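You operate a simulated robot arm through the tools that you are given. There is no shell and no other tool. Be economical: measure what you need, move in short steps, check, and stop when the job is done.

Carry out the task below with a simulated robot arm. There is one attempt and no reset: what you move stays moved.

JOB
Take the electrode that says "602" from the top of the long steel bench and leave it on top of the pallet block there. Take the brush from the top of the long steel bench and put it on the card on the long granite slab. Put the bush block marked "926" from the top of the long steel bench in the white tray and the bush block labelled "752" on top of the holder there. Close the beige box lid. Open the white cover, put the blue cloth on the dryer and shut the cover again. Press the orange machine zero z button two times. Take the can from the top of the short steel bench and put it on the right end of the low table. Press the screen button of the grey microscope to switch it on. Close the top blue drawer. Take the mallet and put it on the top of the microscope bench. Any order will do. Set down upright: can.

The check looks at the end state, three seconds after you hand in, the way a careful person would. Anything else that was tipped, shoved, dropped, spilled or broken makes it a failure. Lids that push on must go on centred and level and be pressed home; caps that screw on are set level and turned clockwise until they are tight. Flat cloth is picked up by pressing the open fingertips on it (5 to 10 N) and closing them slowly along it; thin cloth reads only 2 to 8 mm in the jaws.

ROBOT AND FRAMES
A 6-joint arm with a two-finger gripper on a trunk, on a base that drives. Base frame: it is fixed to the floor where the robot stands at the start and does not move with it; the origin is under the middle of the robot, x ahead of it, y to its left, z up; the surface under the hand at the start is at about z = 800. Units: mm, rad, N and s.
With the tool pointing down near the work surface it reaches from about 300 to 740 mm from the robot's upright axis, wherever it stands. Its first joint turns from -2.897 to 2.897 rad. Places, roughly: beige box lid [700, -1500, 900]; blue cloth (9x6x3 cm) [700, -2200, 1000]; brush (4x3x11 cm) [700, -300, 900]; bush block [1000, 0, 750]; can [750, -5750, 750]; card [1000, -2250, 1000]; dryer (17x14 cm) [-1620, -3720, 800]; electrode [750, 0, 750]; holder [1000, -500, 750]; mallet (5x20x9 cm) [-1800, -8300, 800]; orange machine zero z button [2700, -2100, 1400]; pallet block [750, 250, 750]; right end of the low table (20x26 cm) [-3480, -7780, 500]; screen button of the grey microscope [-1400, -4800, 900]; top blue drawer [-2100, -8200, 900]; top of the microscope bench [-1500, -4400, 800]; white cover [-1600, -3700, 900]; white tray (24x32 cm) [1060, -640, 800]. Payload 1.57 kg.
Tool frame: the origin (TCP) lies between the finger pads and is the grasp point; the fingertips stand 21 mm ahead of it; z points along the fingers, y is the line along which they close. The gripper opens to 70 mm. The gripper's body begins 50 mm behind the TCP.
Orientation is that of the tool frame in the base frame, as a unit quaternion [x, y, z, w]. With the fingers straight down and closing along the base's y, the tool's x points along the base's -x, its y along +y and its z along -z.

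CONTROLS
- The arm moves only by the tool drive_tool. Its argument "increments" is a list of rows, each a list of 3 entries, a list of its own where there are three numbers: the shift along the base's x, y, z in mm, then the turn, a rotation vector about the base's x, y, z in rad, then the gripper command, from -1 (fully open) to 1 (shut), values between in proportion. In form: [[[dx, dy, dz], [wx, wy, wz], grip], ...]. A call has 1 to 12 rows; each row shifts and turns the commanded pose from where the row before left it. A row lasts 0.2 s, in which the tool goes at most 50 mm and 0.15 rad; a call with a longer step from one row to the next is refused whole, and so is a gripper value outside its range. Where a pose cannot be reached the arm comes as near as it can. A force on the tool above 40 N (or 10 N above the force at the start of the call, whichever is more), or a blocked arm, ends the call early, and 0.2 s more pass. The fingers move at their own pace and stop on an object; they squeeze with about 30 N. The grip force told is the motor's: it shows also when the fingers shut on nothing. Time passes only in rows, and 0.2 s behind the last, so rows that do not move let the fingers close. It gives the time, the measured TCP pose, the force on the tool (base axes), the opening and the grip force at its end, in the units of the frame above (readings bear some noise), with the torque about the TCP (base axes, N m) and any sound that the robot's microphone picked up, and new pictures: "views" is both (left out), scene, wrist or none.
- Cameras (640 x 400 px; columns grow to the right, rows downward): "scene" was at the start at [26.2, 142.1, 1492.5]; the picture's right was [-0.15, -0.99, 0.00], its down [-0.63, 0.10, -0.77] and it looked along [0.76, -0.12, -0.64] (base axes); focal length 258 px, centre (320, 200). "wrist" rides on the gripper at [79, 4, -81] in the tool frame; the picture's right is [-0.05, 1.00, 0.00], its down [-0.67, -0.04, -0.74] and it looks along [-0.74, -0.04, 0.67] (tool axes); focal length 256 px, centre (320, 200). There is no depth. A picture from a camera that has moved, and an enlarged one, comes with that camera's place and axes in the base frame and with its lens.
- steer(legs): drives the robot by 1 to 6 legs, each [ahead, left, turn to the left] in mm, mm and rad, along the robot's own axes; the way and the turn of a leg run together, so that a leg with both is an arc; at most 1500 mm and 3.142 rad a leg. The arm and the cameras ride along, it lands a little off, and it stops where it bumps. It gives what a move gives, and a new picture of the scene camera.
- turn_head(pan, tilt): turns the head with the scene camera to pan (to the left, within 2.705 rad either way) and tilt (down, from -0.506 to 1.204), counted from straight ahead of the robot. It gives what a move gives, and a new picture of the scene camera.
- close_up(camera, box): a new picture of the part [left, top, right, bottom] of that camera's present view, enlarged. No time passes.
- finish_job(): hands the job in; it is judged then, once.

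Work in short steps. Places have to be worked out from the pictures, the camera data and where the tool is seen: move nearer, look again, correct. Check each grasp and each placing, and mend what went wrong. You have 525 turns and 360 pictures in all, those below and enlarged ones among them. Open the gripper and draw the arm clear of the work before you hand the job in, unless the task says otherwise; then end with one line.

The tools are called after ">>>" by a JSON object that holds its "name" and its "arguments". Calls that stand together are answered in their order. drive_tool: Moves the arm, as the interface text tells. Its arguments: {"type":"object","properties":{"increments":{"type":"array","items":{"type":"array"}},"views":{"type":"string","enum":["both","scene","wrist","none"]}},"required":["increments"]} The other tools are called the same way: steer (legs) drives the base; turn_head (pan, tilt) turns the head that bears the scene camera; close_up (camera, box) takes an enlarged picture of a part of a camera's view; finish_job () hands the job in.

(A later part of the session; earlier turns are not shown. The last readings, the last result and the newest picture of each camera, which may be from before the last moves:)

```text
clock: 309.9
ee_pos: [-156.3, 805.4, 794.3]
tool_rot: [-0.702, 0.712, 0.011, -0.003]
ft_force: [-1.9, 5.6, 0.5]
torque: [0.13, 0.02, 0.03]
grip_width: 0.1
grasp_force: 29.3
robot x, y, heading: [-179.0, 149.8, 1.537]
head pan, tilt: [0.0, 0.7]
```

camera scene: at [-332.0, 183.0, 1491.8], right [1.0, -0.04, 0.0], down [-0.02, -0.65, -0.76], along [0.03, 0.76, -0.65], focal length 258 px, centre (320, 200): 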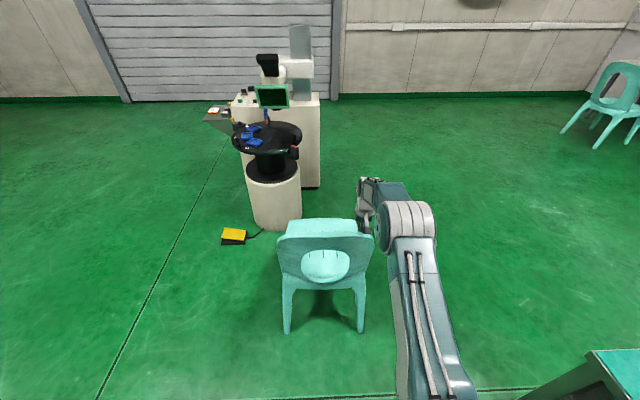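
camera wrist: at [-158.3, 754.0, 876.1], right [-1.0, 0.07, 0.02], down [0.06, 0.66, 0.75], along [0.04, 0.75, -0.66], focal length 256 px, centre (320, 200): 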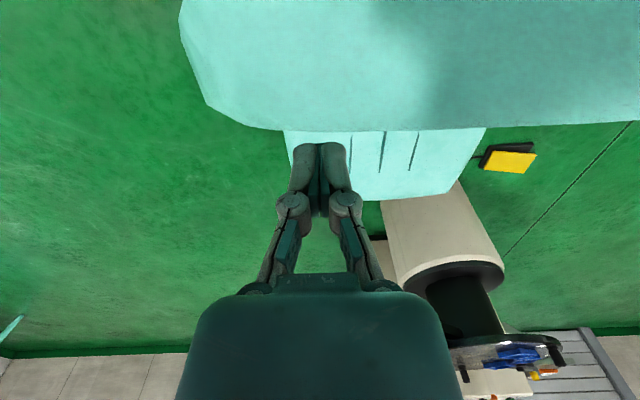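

Contact at y about 805. I pull another 25 mm and check.

>>> {"name": "drive_tool", "arguments": {"increments": [[[0, -4, 0], [0, 0, 0], 1], [[0, -5, 0], [0, 0, 0], 1], [[0, -5, 0], [0, 0, 0], 1], [[0, -5, 0], [0, 0, 0], 1], [[0, -6, 0], [0, 0, 0], 1]], "views": "scene"}}

```text
clock: 311.1
ee_pos: [-156.0, 779.6, 793.8]
tool_rot: [-0.702, 0.712, 0.01, -0.004]
ft_force: [-4.8, 6.2, 0.8]
torque: [0.12, 0.12, 0.02]
grip_width: 0.1
grasp_force: 28.9
robot x, y, heading: [-179.3, 152.2, 1.536]
head pan, tilt: [0.0, 0.7]
camera scene: at [-332.9, 182.9, 1491.7], right [1.0, -0.04, 0.0], down [-0.02, -0.65, -0.76], along [0.03, 0.76, -0.65], focal length 258 px, centre (320, 200)
```

scene: 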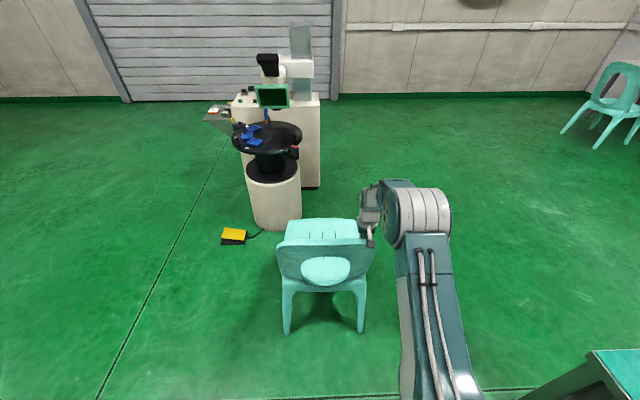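

The force is low and legs did not move, so the chair may be tilting rather than sliding. I ease back at once and look.

>>> {"name": "drive_tool", "arguments": {"increments": [[[0, 5, 0], [0, 0, 0], 1], [[0, 6, 0], [0, 0, 0], 1], [[0, 6, 0], [0, 0, 0], 1], [[0, 6, 0], [0, 0, 0], 1], [[0, 6, 0], [0, 0, 0], 1], [[0, 8, 0], [0, 0, 0], 1]], "views": "none"}}

>>> {"name": "close_up", "arguments": {"camera": "scene", "box": [250, 200, 410, 350]}}

```text
clock: 312.5
ee_pos: [-156.4, 815.4, 793.5]
tool_rot: [-0.702, 0.712, 0.008, -0.005]
ft_force: [0.4, -0.7, -0.2]
torque: [-0.03, 0.0, 0.02]
grip_width: 0.2
grasp_force: 28.2
robot x, y, heading: [-177.4, 148.1, 1.534]
head pan, tilt: [0.0, 0.7]
```

```text
2.67 times, centred on (330, 275) of scene
camera zoom: at [-331.9, 182.7, 1491.8], right [1.0, -0.04, 0.0], down [-0.02, -0.65, -0.76], along [0.03, 0.76, -0.65], focal length 687 px, centre (293, 0)
```

zoom: 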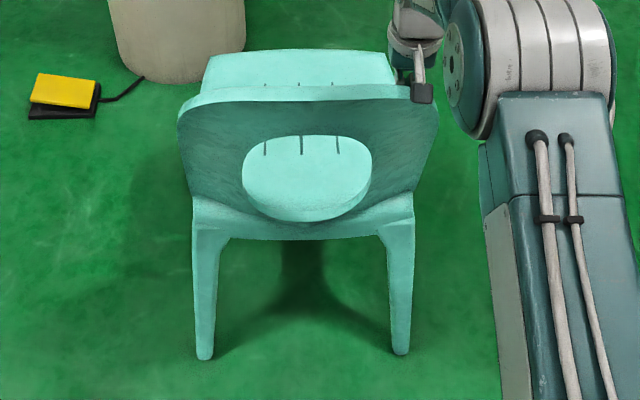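

The chair settled unmoved. Pulling high tips it, so instead I will press a fingertip on the seat's front right and drag it. I lift over the backrest and drive nearer.

>>> {"name": "drive_tool", "arguments": {"increments": [[[0, 10, 30], [0, 0, 0], 1], [[0, 5, 45], [0, 0, 0], 1], [[0, 0, 45], [0, 0, 0], 1], [[0, 0, 45], [0, 0, 0], 1], [[0, 0, 40], [0, 0, 0], 1]], "views": "none"}}

>>> {"name": "steer", "arguments": {"legs": [[230, -80, 0.03]]}}

```text
clock: 313.7
ee_pos: [-158.5, 832.4, 1000.6]
tool_rot: [-0.702, 0.712, 0.008, -0.006]
ft_force: [0.4, -0.1, -0.7]
torque: [0.01, 0.0, 0.02]
grip_width: 0.0
grasp_force: 28.5
robot x, y, heading: [-180.5, 147.2, 1.538]
head pan, tilt: [0.0, 0.7]
```

```text
clock: 315.5
ee_pos: [-99.7, 1061.1, 999.2]
tool_rot: [0.714, -0.7, -0.008, 0.004]
ft_force: [-0.6, -0.4, -0.3]
torque: [0.01, -0.02, -0.01]
grip_width: 0.0
grasp_force: 28.6
robot x, y, heading: [-98.6, 376.5, 1.571]
head pan, tilt: [0.0, 0.7]
camera scene: at [-252.9, 407.3, 1491.5], right [1.0, 0.0, 0.0], down [0.0, -0.65, -0.76], along [0.0, 0.76, -0.65], focal length 258 px, centre (320, 200)
```

scene: 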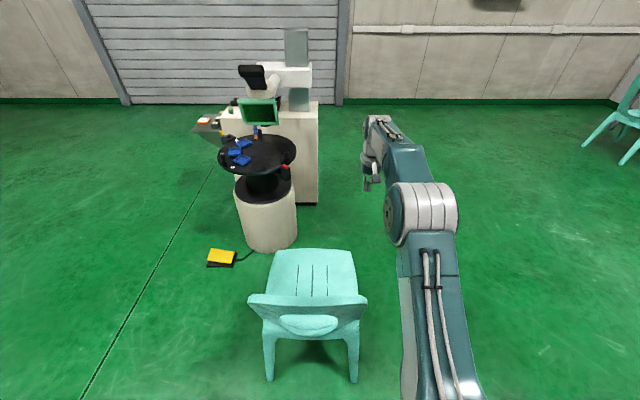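

Comparing seat fronts, the chair is rotated about +0.09 rad around its rear; the front must go about +45 mm in x. I reposition to press on the seat.

>>> {"name": "steer", "arguments": {"legs": [[70, 130, 0]]}}

>>> {"name": "drive_tool", "arguments": {"increments": [[[0, -5, -45], [0, 0, 0], 1], [[0, -5, -45], [0, 0, 0], 1], [[0, -5, -45], [0, 0, 0], 1], [[0, -5, -45], [0, 0, 0], 1], [[0, -5, -45], [0, 0, 0], 1], [[0, -5, -45], [0, 0, 0], 1], [[0, -5, -45], [0, 0, 0], 1], [[0, 0, -45], [0, 0, 0], 1], [[0, 0, -45], [0, 0, 0], 1], [[0, 0, 0], [0, 0, 0], 1]], "views": "both"}}

```text
clock: 316.8
ee_pos: [-222.6, 1131.6, 999.7]
tool_rot: [0.714, -0.7, -0.011, 0.006]
ft_force: [0.3, -0.7, -0.4]
torque: [0.03, 0.03, 0.0]
grip_width: 0.0
grasp_force: 28.9
robot x, y, heading: [-224.7, 451.1, 1.569]
head pan, tilt: [0.0, 0.7]
camera scene: at [-371.0, 477.5, 1492.3], right [1.0, 0.0, 0.0], down [0.0, -0.65, -0.76], along [0.0, 0.76, -0.65], focal length 258 px, centre (320, 200)
```

scene: 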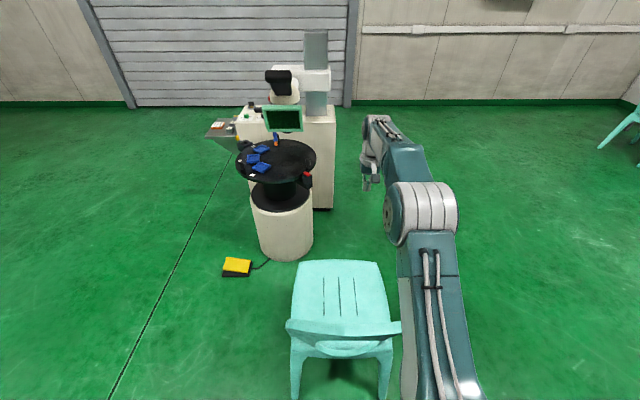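

```text
clock: 319.0
ee_pos: [-223.9, 1095.2, 595.1]
tool_rot: [0.714, -0.7, -0.011, 0.004]
ft_force: [0.2, 0.0, 1.4]
torque: [-0.02, -0.01, 0.03]
grip_width: 0.0
grasp_force: 28.6
robot x, y, heading: [-222.6, 446.6, 1.572]
head pan, tilt: [0.0, 0.7]
camera scene: at [-375.4, 477.6, 1491.8], right [1.0, 0.0, 0.0], down [0.0, -0.65, -0.76], along [0.0, 0.76, -0.65], focal length 258 px, centre (320, 200)
camera wrist: at [-225.1, 1015.6, 675.5], right [-1.0, 0.03, 0.02], down [0.04, 0.66, 0.75], along [0.01, 0.75, -0.66], focal length 256 px, centre (320, 200)
```

scene: 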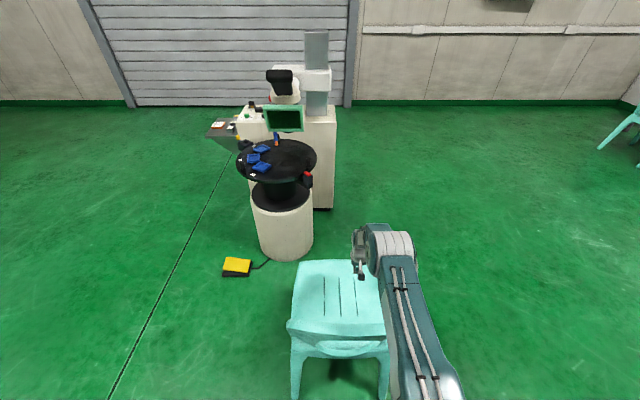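
wrist: 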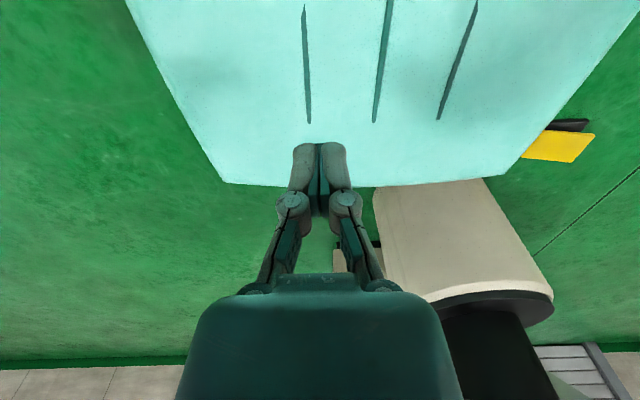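

Reach is fine. I lower until the fingertips press on the seat.

>>> {"name": "drive_tool", "arguments": {"increments": [[[-15, 5, -40], [0, 0, 0], 1], [[-15, 5, -35], [0, 0, 0], 1], [[0, 0, -15], [0, 0, 0], 1], [[0, 0, -6], [0, 0, 0], 1], [[0, 0, -6], [0, 0, 0], 1], [[0, 0, -5], [0, 0, 0], 1]], "views": "none"}}

```text
clock: 320.4
ee_pos: [-254.9, 1106.6, 491.7]
tool_rot: [0.714, -0.7, -0.011, 0.003]
ft_force: [0.0, -0.3, -0.6]
torque: [0.01, -0.01, 0.0]
grip_width: 0.1
grasp_force: 28.9
robot x, y, heading: [-221.8, 449.7, 1.568]
head pan, tilt: [0.0, 0.7]
```

>>> {"name": "drive_tool", "arguments": {"increments": [[[0, 0, -6], [0, 0, 0], 1], [[0, 0, -5], [0, 0, 0], 1], [[0, 0, -5], [0, 0, 0], 1], [[0, 0, -4], [0, 0, 0], 1], [[0, 0, -4], [0, 0, 0], 1], [[0, 0, -4], [0, 0, 0], 1]], "views": "none"}}

```text
clock: 321.9
ee_pos: [-270.3, 1101.6, 485.9]
tool_rot: [0.718, -0.696, -0.014, 0.003]
ft_force: [-2.5, 17.4, 101.4]
torque: [1.09, -0.05, -0.09]
grip_width: 5.8
grasp_force: 28.6
out of reach, approached as far as the arm can: row 6
robot x, y, heading: [-226.1, 443.9, 1.583]
head pan, tilt: [0.0, 0.7]
stopped in row 6: the force on the tool passed its limit at 135 N (the readings are from after the stop); the commanded pose is now the measured one
```

Too firm; I ease up slightly.

>>> {"name": "drive_tool", "arguments": {"increments": [[[0, 0, 2], [0, 0, 0], 1]], "views": "none"}}

```text
clock: 322.2
ee_pos: [-269.8, 1098.0, 490.8]
tool_rot: [0.718, -0.696, -0.01, 0.006]
ft_force: [-0.5, -19.7, 27.5]
torque: [-0.22, -0.14, -0.11]
grip_width: 0.3
grasp_force: 28.4
robot x, y, heading: [-228.8, 434.7, 1.583]
head pan, tilt: [0.0, 0.7]
stopped in row 1: the force on the tool passed its limit at 115 N (the readings are from after the stop); the commanded pose is now the measured one
```

Now about 27 N presses on the seat. I drag +x in steps.

>>> {"name": "drive_tool", "arguments": {"increments": [[[4, 0, 0], [0, 0, 0], 1], [[5, 0, 0], [0, 0, 0], 1], [[5, 0, 0], [0, 0, 0], 1], [[5, 0, 0], [0, 0, 0], 1], [[5, 0, 0], [0, 0, 0], 1]], "views": "scene"}}

```text
clock: 322.7
ee_pos: [-266.7, 1103.9, 492.8]
tool_rot: [0.718, -0.696, -0.016, 0.004]
ft_force: [-0.1, -7.9, 10.3]
torque: [-0.05, -0.06, -0.05]
grip_width: 0.0
grasp_force: 28.9
robot x, y, heading: [-227.4, 437.9, 1.581]
head pan, tilt: [0.0, 0.7]
stopped in row 2: the force on the tool passed its limit at 54 N (the readings are from after the stop); the commanded pose is now the measured one
camera scene: at [-386.1, 459.9, 1492.0], right [1.0, 0.01, 0.0], down [0.01, -0.64, -0.76], along [-0.01, 0.76, -0.64], focal length 258 px, centre (320, 200)
```

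scene: 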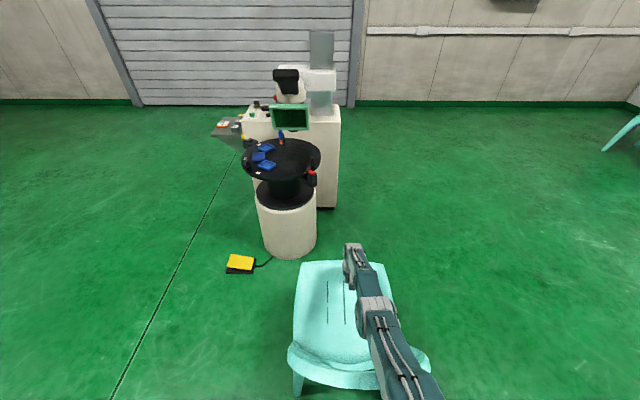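

The forearm may be touching the backrest. I lift away now and re-check.

>>> {"name": "drive_tool", "arguments": {"increments": [[[0, 0, 20], [0, 0, 0], 1], [[0, 0, 40], [0, 0, 0], 1], [[0, 0, 45], [0, 0, 0], 1], [[0, 0, 45], [0, 0, 0], 1], [[0, 0, 45], [0, 0, 0], 1], [[0, 0, 45], [0, 0, 0], 1], [[0, 0, 45], [0, 0, 0], 1], [[0, 0, 45], [0, 0, 0], 1], [[0, 0, 45], [0, 0, 0], 1], [[0, 0, 45], [0, 0, 0], 1], [[0, 0, 45], [0, 0, 0], 1]], "views": "scene"}}

```text
clock: 325.1
ee_pos: [-265.4, 1103.3, 953.5]
tool_rot: [0.719, -0.695, -0.013, 0.004]
ft_force: [0.0, 0.0, -0.3]
torque: [0.01, 0.0, -0.02]
grip_width: 0.2
grasp_force: 28.3
robot x, y, heading: [-232.2, 439.4, 1.582]
head pan, tilt: [0.0, 0.7]
camera scene: at [-384.4, 462.7, 1491.8], right [1.0, 0.01, 0.0], down [0.01, -0.65, -0.76], along [-0.01, 0.76, -0.65], focal length 258 px, centre (320, 200)
```

scene: 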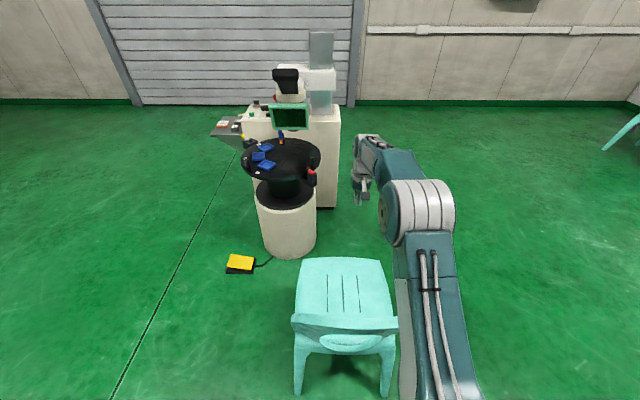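

The chair is unchanged overall (yaw about 0 instead of -0.1). I try once more from the right side so that the forearm passes beside the backrest.

>>> {"name": "steer", "arguments": {"legs": [[0, -245, -0.01]]}}

>>> {"name": "drive_tool", "arguments": {"increments": [[[-20, -8, -45], [0, 0, 0], 1], [[-20, -8, -45], [0, 0, 0], 1], [[-20, -8, -45], [0, 0, 0], 1], [[-20, -8, -45], [0, 0, 0], 1], [[-15, -8, -45], [0, 0, 0], 1], [[-10, -5, -45], [0, 0, 0], 1], [[0, 0, -45], [0, 0, 0], 1], [[0, 0, -45], [0, 0, 0], 1], [[0, 0, -45], [0, 0, 0], 1], [[0, 0, 0], [0, 0, 0], 1]], "views": "both"}}

```text
clock: 326.9
ee_pos: [-30.1, 1106.9, 951.9]
tool_rot: [0.72, -0.694, -0.012, 0.003]
ft_force: [-1.3, -0.2, -0.7]
torque: [-0.02, -0.08, 0.0]
grip_width: 0.0
grasp_force: 28.3
robot x, y, heading: [12.1, 439.9, 1.582]
head pan, tilt: [0.0, 0.7]
camera scene: at [-152.0, 464.9, 1490.6], right [1.0, 0.01, 0.01], down [0.01, -0.65, -0.76], along [0.0, 0.76, -0.65], focal length 258 px, centre (320, 200)
```

scene: 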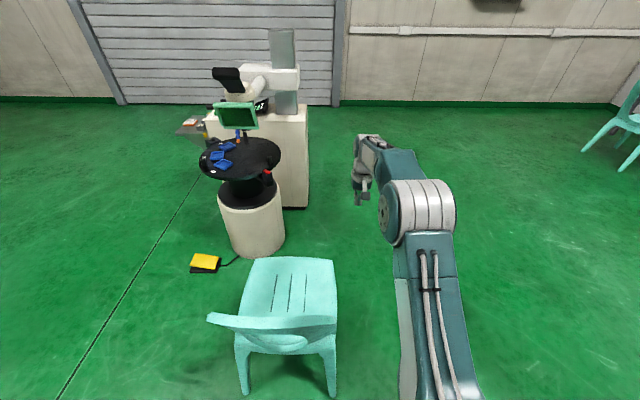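

```text
clock: 329.1
ee_pos: [-128.9, 1060.3, 548.0]
tool_rot: [0.72, -0.694, -0.015, 0.005]
ft_force: [0.4, -0.4, 0.2]
torque: [0.0, 0.01, 0.02]
grip_width: 0.0
grasp_force: 28.9
robot x, y, heading: [13.3, 437.4, 1.579]
head pan, tilt: [0.0, 0.7]
camera scene: at [-143.0, 465.1, 1491.6], right [1.0, 0.01, 0.0], down [0.01, -0.65, -0.76], along [-0.01, 0.76, -0.65], focal length 258 px, centre (320, 200)
camera wrist: at [-127.4, 978.7, 627.3], right [-1.0, 0.02, 0.03], down [0.03, 0.66, 0.75], along [0.0, 0.75, -0.66], focal length 256 px, centre (320, 200)
```

scene: 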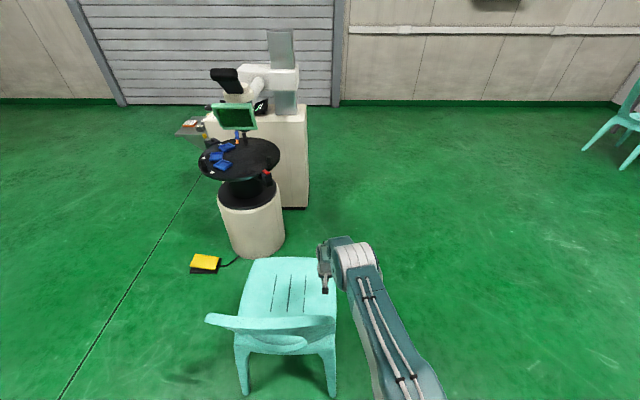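
wrist: 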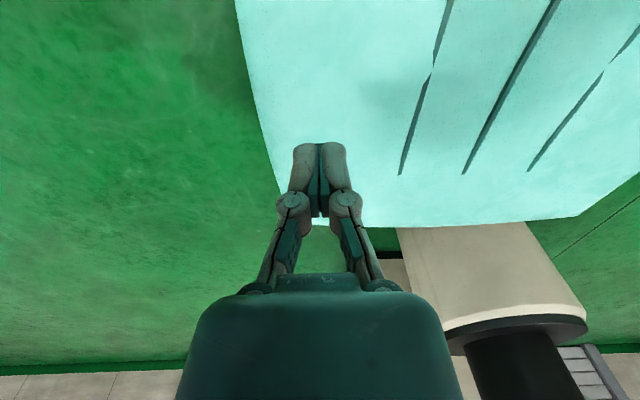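

Now the forearm is clear. I lower in decreasing steps until light contact.

>>> {"name": "drive_tool", "arguments": {"increments": [[[0, 0, -30], [0, 0, 0], 1], [[0, 0, -25], [0, 0, 0], 1], [[0, 0, -8], [0, 0, 0], 1], [[0, 0, -5], [0, 0, 0], 1], [[0, 0, -5], [0, 0, 0], 1]], "views": "none"}}

```text
clock: 330.3
ee_pos: [-128.5, 1059.0, 473.4]
tool_rot: [0.72, -0.694, -0.015, 0.005]
ft_force: [-0.4, 0.2, 0.1]
torque: [-0.01, -0.01, -0.02]
grip_width: 0.0
grasp_force: 28.6
robot x, y, heading: [13.4, 435.2, 1.578]
head pan, tilt: [0.0, 0.7]
```

>>> {"name": "drive_tool", "arguments": {"increments": [[[0, 0, -4], [0, 0, 0], 1], [[0, 0, -4], [0, 0, 0], 1], [[0, 0, -4], [0, 0, 0], 1], [[0, 0, -4], [0, 0, 0], 1]], "views": "none"}}

```text
clock: 331.3
ee_pos: [-128.3, 1058.8, 459.4]
tool_rot: [0.719, -0.695, -0.014, 0.005]
ft_force: [0.8, 0.3, -0.4]
torque: [-0.01, -0.01, 0.03]
grip_width: 0.0
grasp_force: 28.9
robot x, y, heading: [10.7, 434.0, 1.582]
head pan, tilt: [0.0, 0.7]
```

>>> {"name": "drive_tool", "arguments": {"increments": [[[0, 0, -4], [0, 0, 0], 1], [[0, 0, -4], [0, 0, 0], 1], [[0, 0, -4], [0, 0, 0], 1], [[0, 0, -3], [0, 0, 0], 1], [[0, 0, -3], [0, 0, 0], 1]], "views": "none"}}

```text
clock: 332.2
ee_pos: [-128.9, 1062.0, 448.4]
tool_rot: [0.718, -0.695, -0.013, 0.005]
ft_force: [2.5, -9.2, 15.4]
torque: [-0.23, -0.12, -0.09]
grip_width: 0.0
grasp_force: 29.2
robot x, y, heading: [8.4, 441.2, 1.583]
head pan, tilt: [0.0, 0.7]
stopped in row 4: the force on the tool passed its limit at 47 N (the readings are from after the stop); the commanded pose is now the measured one
```

Contact with the seat, about 15 N. I drag by (+22, -34) in small steps.

>>> {"name": "drive_tool", "arguments": {"increments": [[[0, 0, -0.7], [0, 0, 0], 1], [[2, -3, 0], [0, 0, 0], 1], [[3, -4, 0], [0, 0, 0], 1], [[3, -4, 0], [0, 0, 0], 1], [[3, -5, 0], [0, 0, 0], 1], [[3, -5, 0], [0, 0, 0], 1], [[3, -5, 0], [0, 0, 0], 1], [[3, -4, 0], [0, 0, 0], 1], [[2, -4, 0], [0, 0, 0], 1]], "views": "scene"}}

```text
clock: 334.2
ee_pos: [-107.6, 1028.0, 449.2]
tool_rot: [0.719, -0.694, -0.015, 0.005]
ft_force: [-5.2, 11.2, 20.5]
torque: [0.12, -0.02, 0.05]
grip_width: 0.0
grasp_force: 29.2
robot x, y, heading: [12.5, 438.7, 1.578]
head pan, tilt: [0.0, 0.7]
camera scene: at [-142.2, 463.2, 1491.8], right [1.0, 0.01, 0.0], down [0.01, -0.64, -0.76], along [-0.01, 0.76, -0.64], focal length 258 px, centre (320, 200)
```

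scene: 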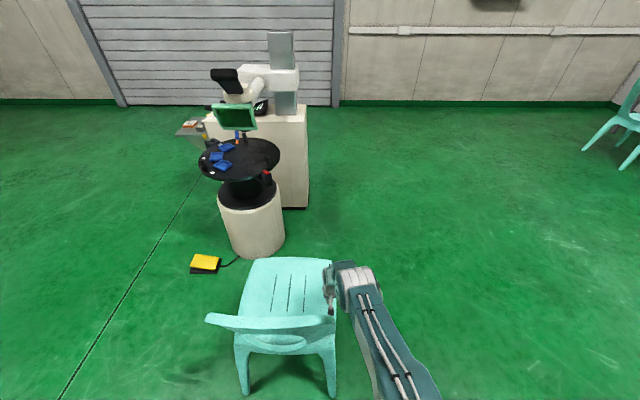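

The finger merely slid; the chair did not move. The reliable mend is pushing its front-right leg back at floor level with the base from the north side. I lift the arm and pass the gap along the earlier free path.

>>> {"name": "drive_tool", "arguments": {"increments": [[[0, 0, 30], [0, 0, 0], 1], [[5, 0, 45], [0, 0, 0], 1], [[5, 0, 45], [0, 0, 0], 1], [[5, 0, 45], [0, 0, 0], 1], [[5, 0, 45], [0, 0, 0], 1], [[5, -10, 45], [0, 0, 0], 1], [[5, -15, 45], [0, 0, 0], 1], [[5, -15, 45], [0, 0, 0], 1], [[5, -20, 45], [0, 0, 0], 1], [[5, -20, 45], [0, 0, 0], 1], [[5, -20, 45], [0, 0, 0], 1], [[5, -20, 45], [0, 0, 0], 1]], "views": "none"}}

>>> {"name": "drive_tool", "arguments": {"increments": [[[5, -30, 35], [0, 0, 0], 1], [[5, -35, 30], [0, 0, 0], 1], [[5, -40, 20], [0, 0, 0], 1], [[5, -45, 10], [0, 0, 0], 1], [[5, -45, 0], [0, 0, 0], 1]], "views": "none"}}

>>> {"name": "steer", "arguments": {"legs": [[-30, 20, 0], [0, 0, -0.673]]}}

```text
clock: 336.8
ee_pos: [-48.8, 908.1, 971.2]
tool_rot: [0.719, -0.695, -0.014, 0.007]
ft_force: [0.5, 0.0, -0.8]
torque: [-0.03, 0.0, 0.0]
grip_width: 0.2
grasp_force: 28.8
robot x, y, heading: [11.4, 442.9, 1.585]
head pan, tilt: [0.0, 0.7]
```

```text
clock: 338.0
ee_pos: [-24.9, 708.2, 1068.0]
tool_rot: [0.72, -0.694, -0.015, 0.005]
ft_force: [0.4, 0.5, 0.6]
torque: [-0.05, 0.03, 0.0]
grip_width: 0.0
grasp_force: 28.7
robot x, y, heading: [8.8, 440.3, 1.581]
head pan, tilt: [0.0, 0.7]
```

```text
clock: 340.2
ee_pos: [76.5, 668.2, 1066.8]
tool_rot: [-0.551, 0.835, 0.016, -0.003]
ft_force: [0.2, -0.4, 0.0]
torque: [-0.02, 0.04, 0.03]
grip_width: 0.0
grasp_force: 28.6
robot x, y, heading: [-8.6, 407.9, 1.146]
head pan, tilt: [0.0, 0.7]
stopped in leg 2: the robot was blocked; the commanded pose is now the measured one
camera scene: at [-136.9, 495.0, 1491.8], right [0.91, -0.41, 0.0], down [-0.27, -0.59, -0.76], along [0.32, 0.7, -0.64], focal length 258 px, centre (320, 200)
```

scene: 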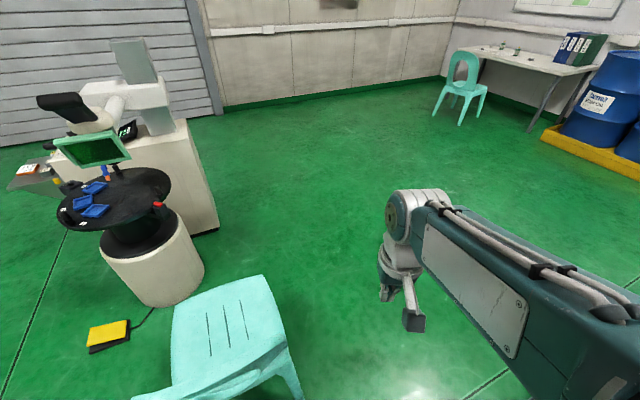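

Turning in place was blocked, so I back off to the line I used before, turn there, and then go along it.

>>> {"name": "steer", "arguments": {"legs": [[-239, 57, 0], [0, 0, -0.241]]}}

>>> {"name": "turn_head", "arguments": {"pan": 0.3, "tilt": 1.0}}

```text
clock: 342.8
ee_pos: [-14.2, 444.6, 1067.9]
tool_rot: [-0.447, 0.894, 0.016, -0.001]
ft_force: [-0.5, -0.4, -0.5]
torque: [-0.01, -0.01, 0.01]
grip_width: 0.0
grasp_force: 28.8
robot x, y, heading: [-160.8, 212.2, 0.905]
head pan, tilt: [0.0, 0.7]
camera scene: at [-262.0, 327.7, 1491.9], right [0.79, -0.62, 0.0], down [-0.4, -0.51, -0.76], along [0.47, 0.6, -0.64], focal length 258 px, centre (320, 200)
```

scene: 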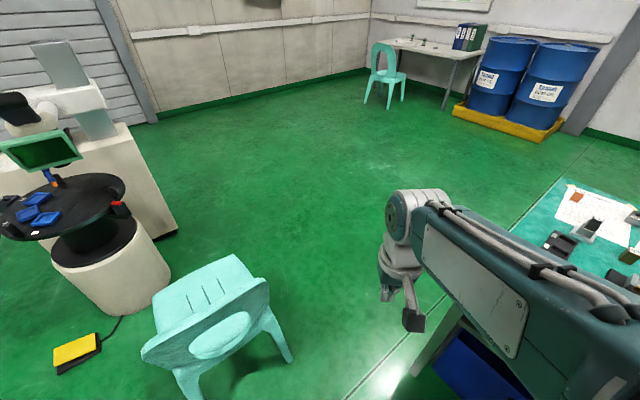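

```text
clock: 343.6
ee_pos: [-14.6, 444.9, 1067.6]
tool_rot: [-0.446, 0.895, 0.016, 0.001]
ft_force: [0.2, -0.5, 0.0]
torque: [0.02, 0.03, 0.0]
grip_width: 0.0
grasp_force: 28.4
robot x, y, heading: [-155.6, 207.7, 0.9]
head pan, tilt: [0.3, 1.0]
camera scene: at [-290.0, 326.3, 1468.5], right [0.93, -0.36, 0.0], down [-0.3, -0.79, -0.54], along [0.2, 0.5, -0.84], focal length 258 px, centre (320, 200)
```

scene: 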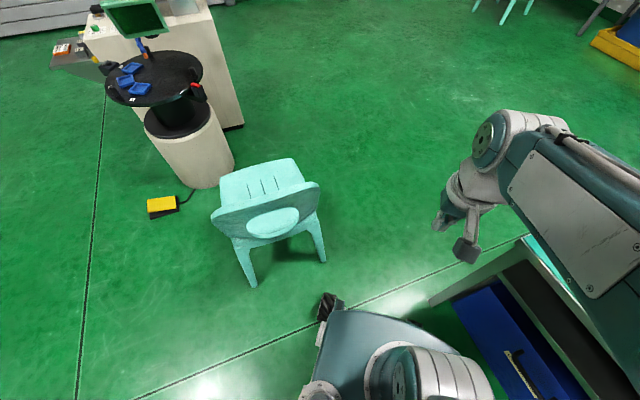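

The chair is where it was. I go along the earlier line.

>>> {"name": "steer", "arguments": {"legs": [[250, 0, 0.003], [600, 0, 0]]}}

```text
clock: 348.4
ee_pos: [507.1, 1121.0, 1067.8]
tool_rot: [-0.451, 0.892, 0.016, 0.0]
ft_force: [0.5, 0.3, -0.3]
torque: [-0.02, 0.0, 0.0]
grip_width: 0.1
grasp_force: 28.7
robot x, y, heading: [366.4, 885.6, 0.912]
head pan, tilt: [0.3, 1.0]
camera scene: at [232.5, 999.1, 1468.4], right [0.94, -0.35, 0.0], down [-0.29, -0.79, -0.54], along [0.19, 0.51, -0.84], focal length 258 px, centre (320, 200)
```

scene: 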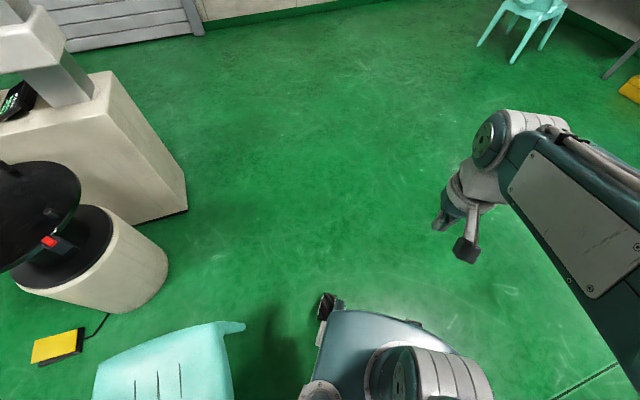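

Passed freely. Now I go north, turn to face south, and line up with the chair's front-right leg.

>>> {"name": "steer", "arguments": {"legs": [[596, 461, 0], [0, 0, -2.483], [0, -300, 0]]}}

>>> {"name": "turn_head", "arguments": {"pan": 0.0, "tilt": 1.1}}

```text
clock: 360.2
ee_pos: [95.9, 1386.9, 1068.4]
tool_rot: [0.712, 0.702, 0.005, 0.015]
ft_force: [-0.6, 1.0, -0.6]
torque: [0.03, -0.03, 0.0]
grip_width: 0.3
grasp_force: 28.7
robot x, y, heading: [68.7, 1658.6, -1.61]
head pan, tilt: [0.3, 1.0]
camera scene: at [251.6, 1645.9, 1467.8], right [-0.97, -0.26, 0.0], down [-0.22, 0.81, -0.54], along [0.14, -0.52, -0.84], focal length 258 px, centre (320, 200)
```

scene: 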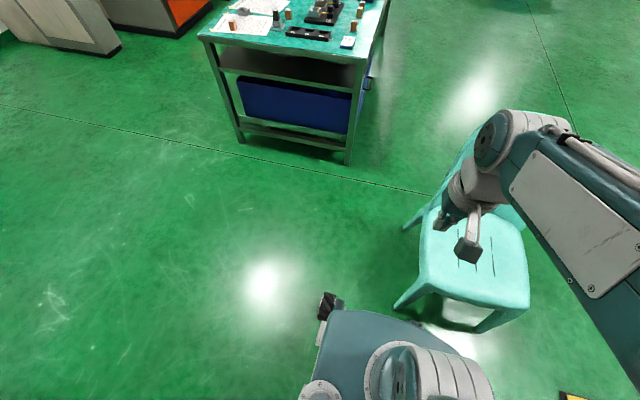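

```text
clock: 361.0
ee_pos: [91.9, 1386.4, 1068.8]
tool_rot: [0.712, 0.702, 0.006, 0.015]
ft_force: [0.0, -0.1, -0.2]
torque: [-0.01, -0.02, 0.03]
grip_width: 0.0
grasp_force: 28.6
robot x, y, heading: [71.5, 1663.6, -1.61]
head pan, tilt: [0.0, 1.1]
camera scene: at [226.4, 1650.3, 1461.8], right [-1.0, 0.04, 0.0], down [0.03, 0.89, -0.45], along [-0.02, -0.45, -0.89], focal length 258 px, centre (320, 200)
```

scene: 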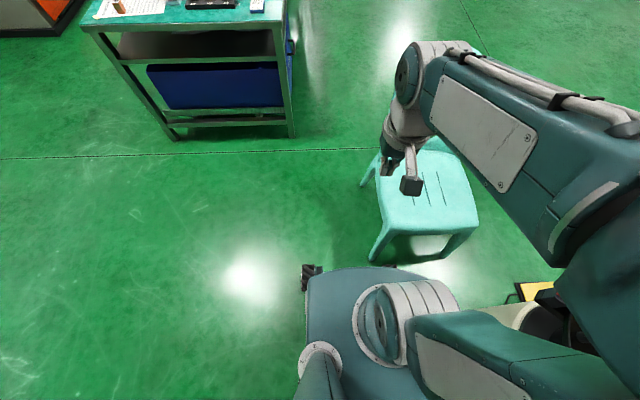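

The leg C is at about (-83, 1310), the base front at about 1375. I push forward in small legs and watch the chair.

>>> {"name": "steer", "arguments": {"legs": [[90, 0, 0.03]]}}

```text
clock: 362.0
ee_pos: [96.4, 1332.6, 1068.0]
tool_rot: [0.706, 0.708, 0.006, 0.015]
ft_force: [1.0, -0.2, 0.4]
torque: [-0.01, 0.02, -0.01]
grip_width: 0.0
grasp_force: 28.5
robot x, y, heading: [70.0, 1605.8, -1.591]
head pan, tilt: [0.0, 1.1]
stopped in leg 1: the robot was blocked; the commanded pose is now the measured one
camera scene: at [224.2, 1599.0, 1461.8], right [-1.0, 0.02, 0.0], down [0.02, 0.89, -0.45], along [-0.01, -0.45, -0.89], focal length 258 px, centre (320, 200)
```

scene: 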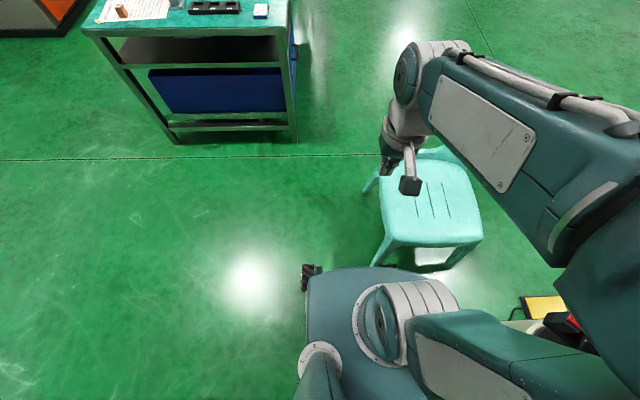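

It stops at the leg. I command a further push.

>>> {"name": "steer", "arguments": {"legs": [[60, 0, 0]]}}

```text
clock: 363.0
ee_pos: [94.1, 1272.8, 1068.5]
tool_rot: [0.705, 0.709, 0.006, 0.015]
ft_force: [0.1, -0.5, 0.0]
torque: [0.0, 0.0, 0.04]
grip_width: 0.1
grasp_force: 28.1
robot x, y, heading: [68.0, 1544.7, -1.588]
head pan, tilt: [0.0, 1.1]
camera scene: at [223.8, 1538.4, 1461.8], right [-1.0, 0.02, 0.0], down [0.02, 0.89, -0.45], along [-0.01, -0.45, -0.89], focal length 258 px, centre (320, 200)
```

scene: 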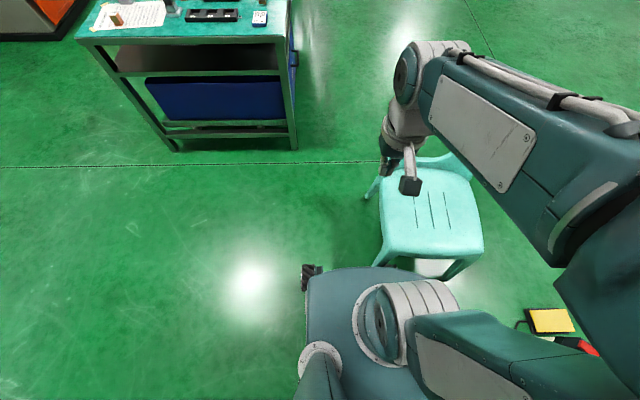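

>>> {"name": "close_up", "arguments": {"camera": "scene", "box": [340, 140, 500, 290]}}

```text
2.67 times, centred on (420, 215) of scene
camera zoom: at [223.8, 1538.4, 1461.8], right [-1.0, 0.02, 0.0], down [0.02, 0.89, -0.45], along [-0.01, -0.45, -0.89], focal length 687 px, centre (53, 160)
```

zoom: 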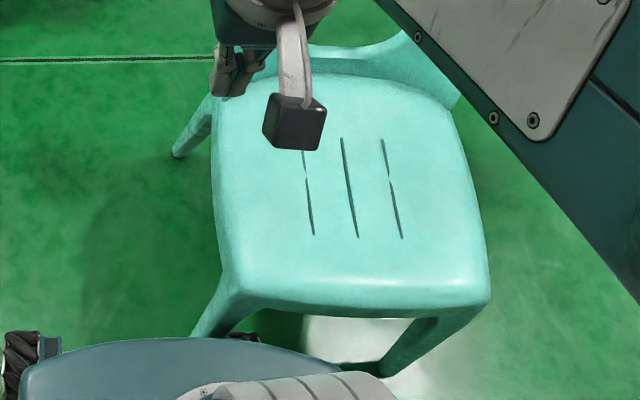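

The slots show the chair back at about -0.08 rad, near its start pose. I back off and take the long way around (behind bench, aisle, south of the slab).

>>> {"name": "steer", "arguments": {"legs": [[-100, 0, 0.017], [0, 1500, 0], [0, 90, 0], [1500, 0, 0], [1500, 0, 0], [1500, 0, 0]]}}

>>> {"name": "steer", "arguments": {"legs": [[690, 0, 0], [0, -1500, 0], [0, -300, 0]]}}

```text
clock: 392.8
ee_pos: [1664.6, -3105.8, 1068.3]
tool_rot: [0.704, 0.71, 0.006, 0.017]
ft_force: [0.5, 0.3, -0.1]
torque: [0.01, -0.02, -0.01]
grip_width: 0.1
grasp_force: 28.4
robot x, y, heading: [1637.4, -2834.0, -1.582]
head pan, tilt: [0.0, 1.1]
camera scene: at [1792.9, -2837.8, 1461.8], right [-1.0, 0.01, 0.0], down [0.01, 0.89, -0.45], along [-0.01, -0.45, -0.89], focal length 258 px, centre (320, 200)
```

scene: 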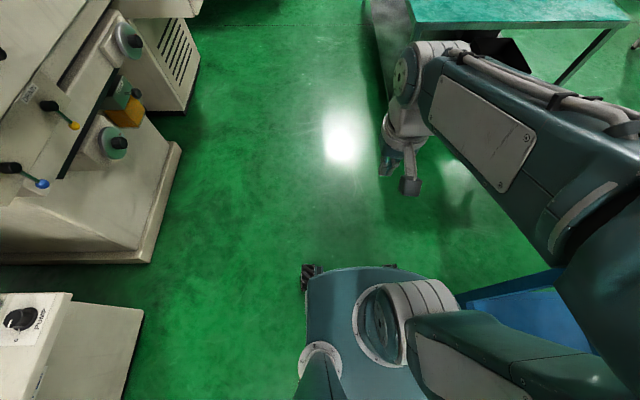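

```text
clock: 405.2
ee_pos: [-138.7, -3759.1, 1068.6]
tool_rot: [0.703, 0.711, 0.005, 0.015]
ft_force: [0.2, 0.7, 0.2]
torque: [-0.01, 0.02, -0.01]
grip_width: 0.0
grasp_force: 28.5
robot x, y, heading: [-169.9, -3485.3, -1.589]
head pan, tilt: [0.0, 1.1]
camera scene: at [-8.2, -3492.6, 1461.3], right [-1.0, 0.01, 0.0], down [0.01, 0.89, -0.45], along [-0.01, -0.45, -0.89], focal length 258 px, centre (320, 200)
```

scene: 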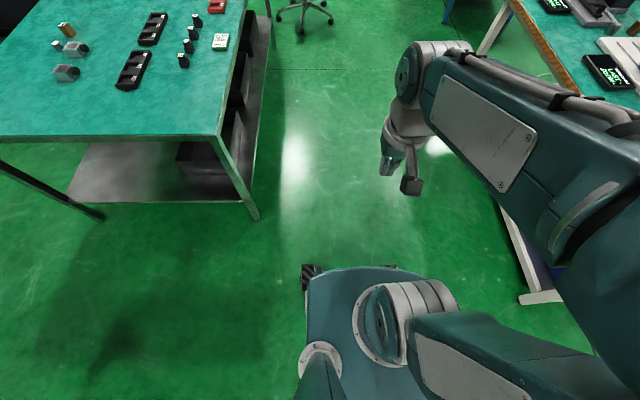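

Now I look at the microscope bench on the right.

>>> {"name": "turn_head", "arguments": {"pan": -0.9, "tilt": 0.5}}

```text
clock: 406.4
ee_pos: [-143.2, -3759.8, 1067.9]
tool_rot: [0.705, 0.709, 0.007, 0.017]
ft_force: [0.5, 0.7, -0.5]
torque: [0.01, 0.03, -0.01]
grip_width: 0.0
grasp_force: 28.8
robot x, y, heading: [-172.1, -3491.4, -1.581]
head pan, tilt: [-0.901, 0.499]
camera scene: at [-84.2, -3484.9, 1509.5], right [-0.61, 0.79, 0.0], down [0.38, 0.29, -0.88], along [-0.7, -0.54, -0.48], focal length 258 px, centre (320, 200)
```

scene: 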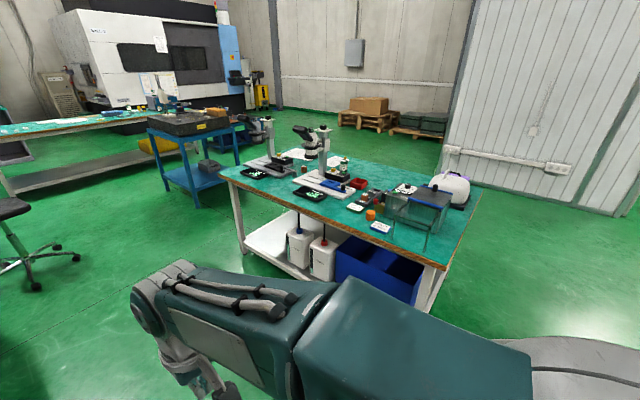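

>>> {"name": "close_up", "arguments": {"camera": "scene", "box": [330, 160, 490, 260]}}

>>> {"name": "close_up", "arguments": {"camera": "scene", "box": [220, 110, 380, 210]}}

```text
4.00 times, centred on (410, 210) of scene
camera zoom: at [-84.2, -3484.9, 1509.5], right [-0.61, 0.79, 0.0], down [0.38, 0.29, -0.88], along [-0.7, -0.54, -0.48], focal length 1031 px, centre (-40, 160)
```

zoom: 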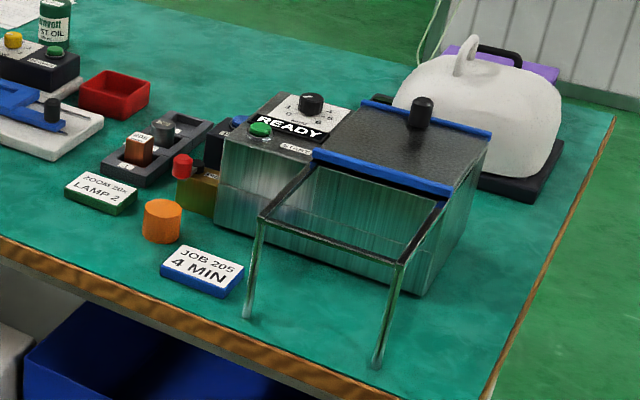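

```text
4.00 times, centred on (300, 160) of scene
camera zoom: at [-84.2, -3484.9, 1509.5], right [-0.61, 0.79, 0.0], down [0.38, 0.29, -0.88], along [-0.7, -0.54, -0.48], focal length 1031 px, centre (400, 360)
```

zoom: 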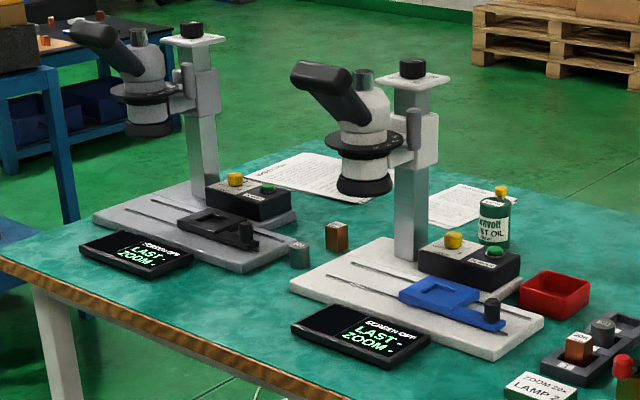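

The white dome with a handle is the cover, on a dark dryer base near (-1590, -3710). I drive to the bench's north end facing south.

>>> {"name": "steer", "arguments": {"legs": [[-300, 0, 0.01], [0, -1400, 0]]}}

>>> {"name": "turn_head", "arguments": {"pan": 0.0, "tilt": 0.8}}

```text
clock: 415.1
ee_pos: [-1533.8, -3470.5, 1068.3]
tool_rot: [0.69, 0.724, 0.007, 0.015]
ft_force: [-0.5, -0.3, -0.2]
torque: [0.03, 0.0, 0.03]
grip_width: 0.1
grasp_force: 28.7
robot x, y, heading: [-1569.7, -3200.1, -1.549]
head pan, tilt: [-0.901, 0.499]
camera scene: at [-1485.8, -3194.3, 1509.5], right [-0.64, 0.77, 0.0], down [0.37, 0.31, -0.88], along [-0.68, -0.56, -0.48], focal length 258 px, centre (320, 200)
```

scene: 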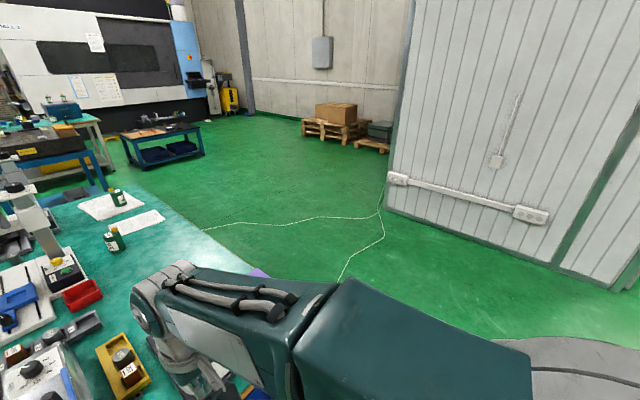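

```text
clock: 416.2
ee_pos: [-1535.1, -3471.6, 1068.4]
tool_rot: [0.69, 0.723, 0.008, 0.016]
ft_force: [0.3, 0.5, -0.2]
torque: [-0.02, 0.0, -0.01]
grip_width: 0.0
grasp_force: 28.6
robot x, y, heading: [-1570.3, -3202.1, -1.544]
head pan, tilt: [0.0, 0.799]
camera scene: at [-1415.1, -3216.8, 1483.6], right [-1.0, -0.02, 0.0], down [-0.02, 0.72, -0.7], along [0.02, -0.7, -0.72], focal length 258 px, centre (320, 200)
```

scene: 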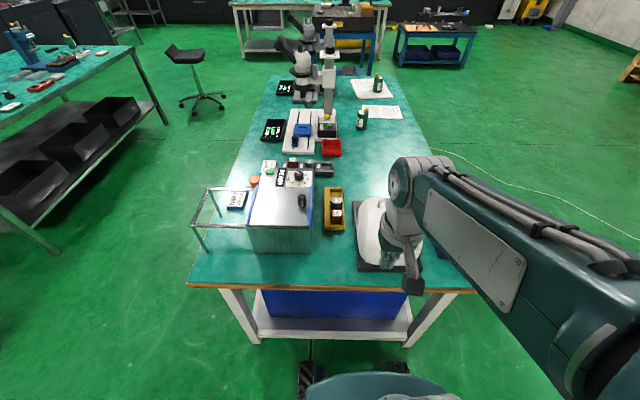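

>>> {"name": "drive_tool", "arguments": {"increments": [[[-15, 0, 20], [0, 0, 0.02], -1], [[-15, 0, 20], [0, 0, 0.02], -1], [[-15, 0, 0], [0, 0, 0], -1]], "views": "wrist"}}

>>> {"name": "close_up", "arguments": {"camera": "scene", "box": [320, 170, 460, 290]}}

```text
clock: 417.1
ee_pos: [-1581.4, -3469.5, 1109.0]
tool_rot: [0.675, 0.737, 0.008, 0.016]
ft_force: [-0.7, -0.3, -0.6]
torque: [-0.03, 0.0, -0.02]
grip_width: 69.9
grasp_force: 0.2
robot x, y, heading: [-1574.1, -3197.8, -1.548]
head pan, tilt: [0.0, 0.799]
camera wrist: at [-1585.2, -3389.6, 1188.9], right [1.0, 0.04, 0.03], down [0.0, -0.66, 0.75], along [0.05, -0.75, -0.66], focal length 256 px, centre (320, 200)
```

wrist: 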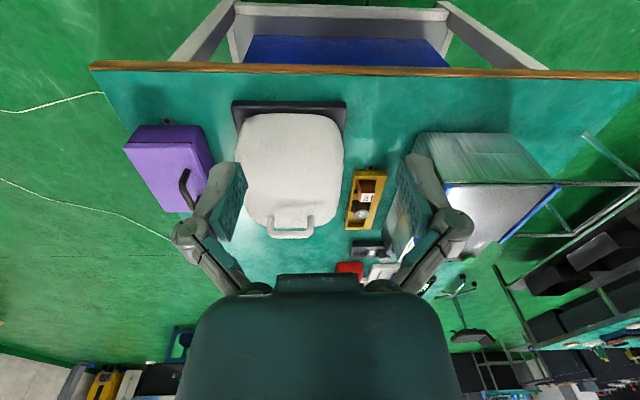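

```text
3.33 times, centred on (390, 230) of scene
camera zoom: at [-1415.3, -3216.8, 1483.6], right [-1.0, -0.02, 0.0], down [-0.02, 0.72, -0.7], along [0.02, -0.7, -0.72], focal length 859 px, centre (87, 100)
```

zoom: 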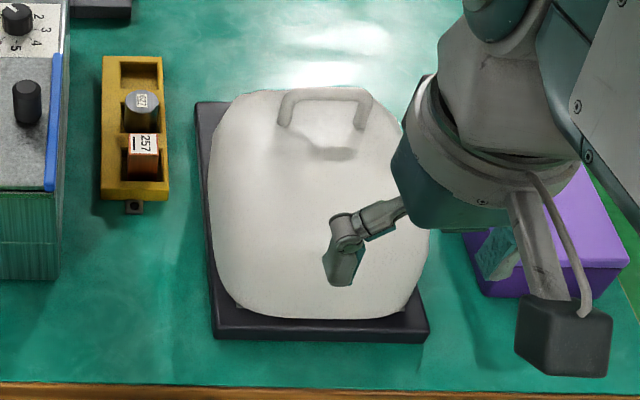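

>>> {"name": "close_up", "arguments": {"camera": "wrist", "box": [220, 90, 380, 250]}}

```text
2.50 times, centred on (300, 170) of wrist
camera zoom: at [-1585.2, -3389.6, 1188.9], right [1.0, 0.04, 0.03], down [0.0, -0.66, 0.75], along [0.05, -0.75, -0.66], focal length 640 px, centre (370, 275)
```

zoom: 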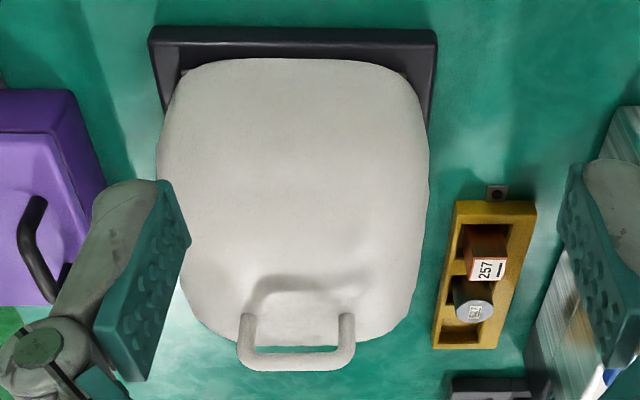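

The handle bar is at about (-1613, -3760, 939), at the far end, so the hinge is on my side. I back up 80 mm, turn the tool 90° and go above the bar.

>>> {"name": "steer", "arguments": {"legs": [[-80, 0, -0.02]]}}

>>> {"name": "drive_tool", "arguments": {"increments": [[[0, -30, 0], [0, 0, 0.145], -1], [[-2, -35, 0], [0, 0, 0.145], -1], [[-2, -35, 0], [0, 0, 0.145], -1], [[-2, -35, 0], [0, 0, 0.145], -1], [[-2, -35, 0], [0, 0, 0.145], -1], [[-2, -35, 0], [0, 0, 0.145], -1], [[-2, -35, 0], [0, 0, 0.145], -1], [[-2, -35, 0], [0, 0, 0.145], -1], [[0, -30, -10], [0, 0, 0.145], -1], [[0, -20, -20], [0, 0, 0.145], -1], [[0, 0, 0], [0, 0, 0], -1]], "views": "both"}}

```text
clock: 418.1
ee_pos: [-1585.9, -3390.5, 1108.2]
tool_rot: [0.682, 0.731, 0.007, 0.016]
ft_force: [0.1, 0.0, -0.3]
torque: [0.01, -0.03, -0.01]
grip_width: 69.9
grasp_force: 0.0
robot x, y, heading: [-1571.6, -3118.0, -1.565]
head pan, tilt: [0.0, 0.799]
camera scene: at [-1416.6, -3140.0, 1483.6], right [-1.0, -0.01, 0.0], down [0.0, 0.72, -0.7], along [0.0, -0.7, -0.72], focal length 258 px, centre (320, 200)
```

scene: 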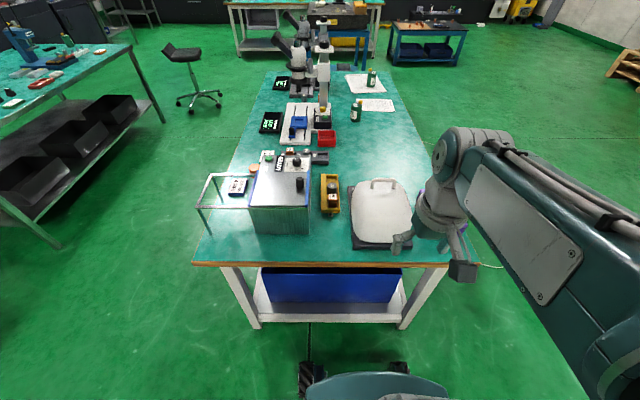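

```text
clock: 420.5
ee_pos: [-1599.5, -3716.5, 1076.7]
tool_rot: [0.025, 1.0, 0.017, 0.007]
ft_force: [-0.3, 0.3, -0.3]
torque: [-0.02, 0.02, 0.0]
grip_width: 70.1
grasp_force: 0.0
robot x, y, heading: [-1570.2, -3121.4, -1.569]
head pan, tilt: [0.0, 0.799]
camera scene: at [-1416.9, -3142.0, 1483.6], right [-1.0, -0.01, 0.0], down [0.0, 0.72, -0.7], along [0.0, -0.7, -0.72], focal length 258 px, centre (320, 200)
camera wrist: at [-1678.6, -3711.1, 1157.1], right [0.1, 0.99, 0.03], down [0.65, -0.09, 0.75], along [0.75, -0.05, -0.66], focal length 256 px, centre (320, 200)
```

scene: 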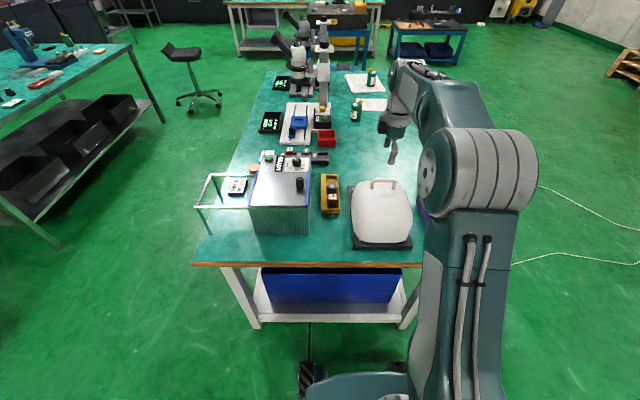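
wrist: 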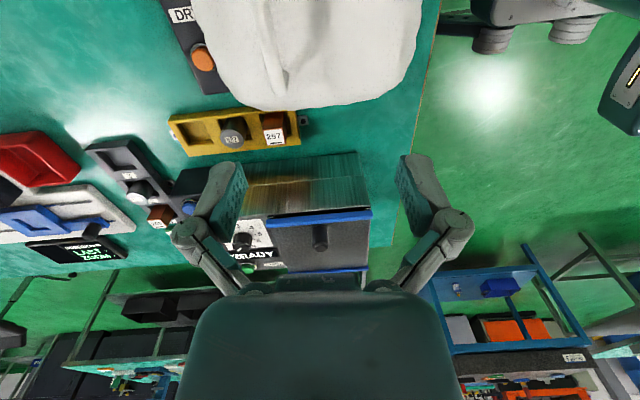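

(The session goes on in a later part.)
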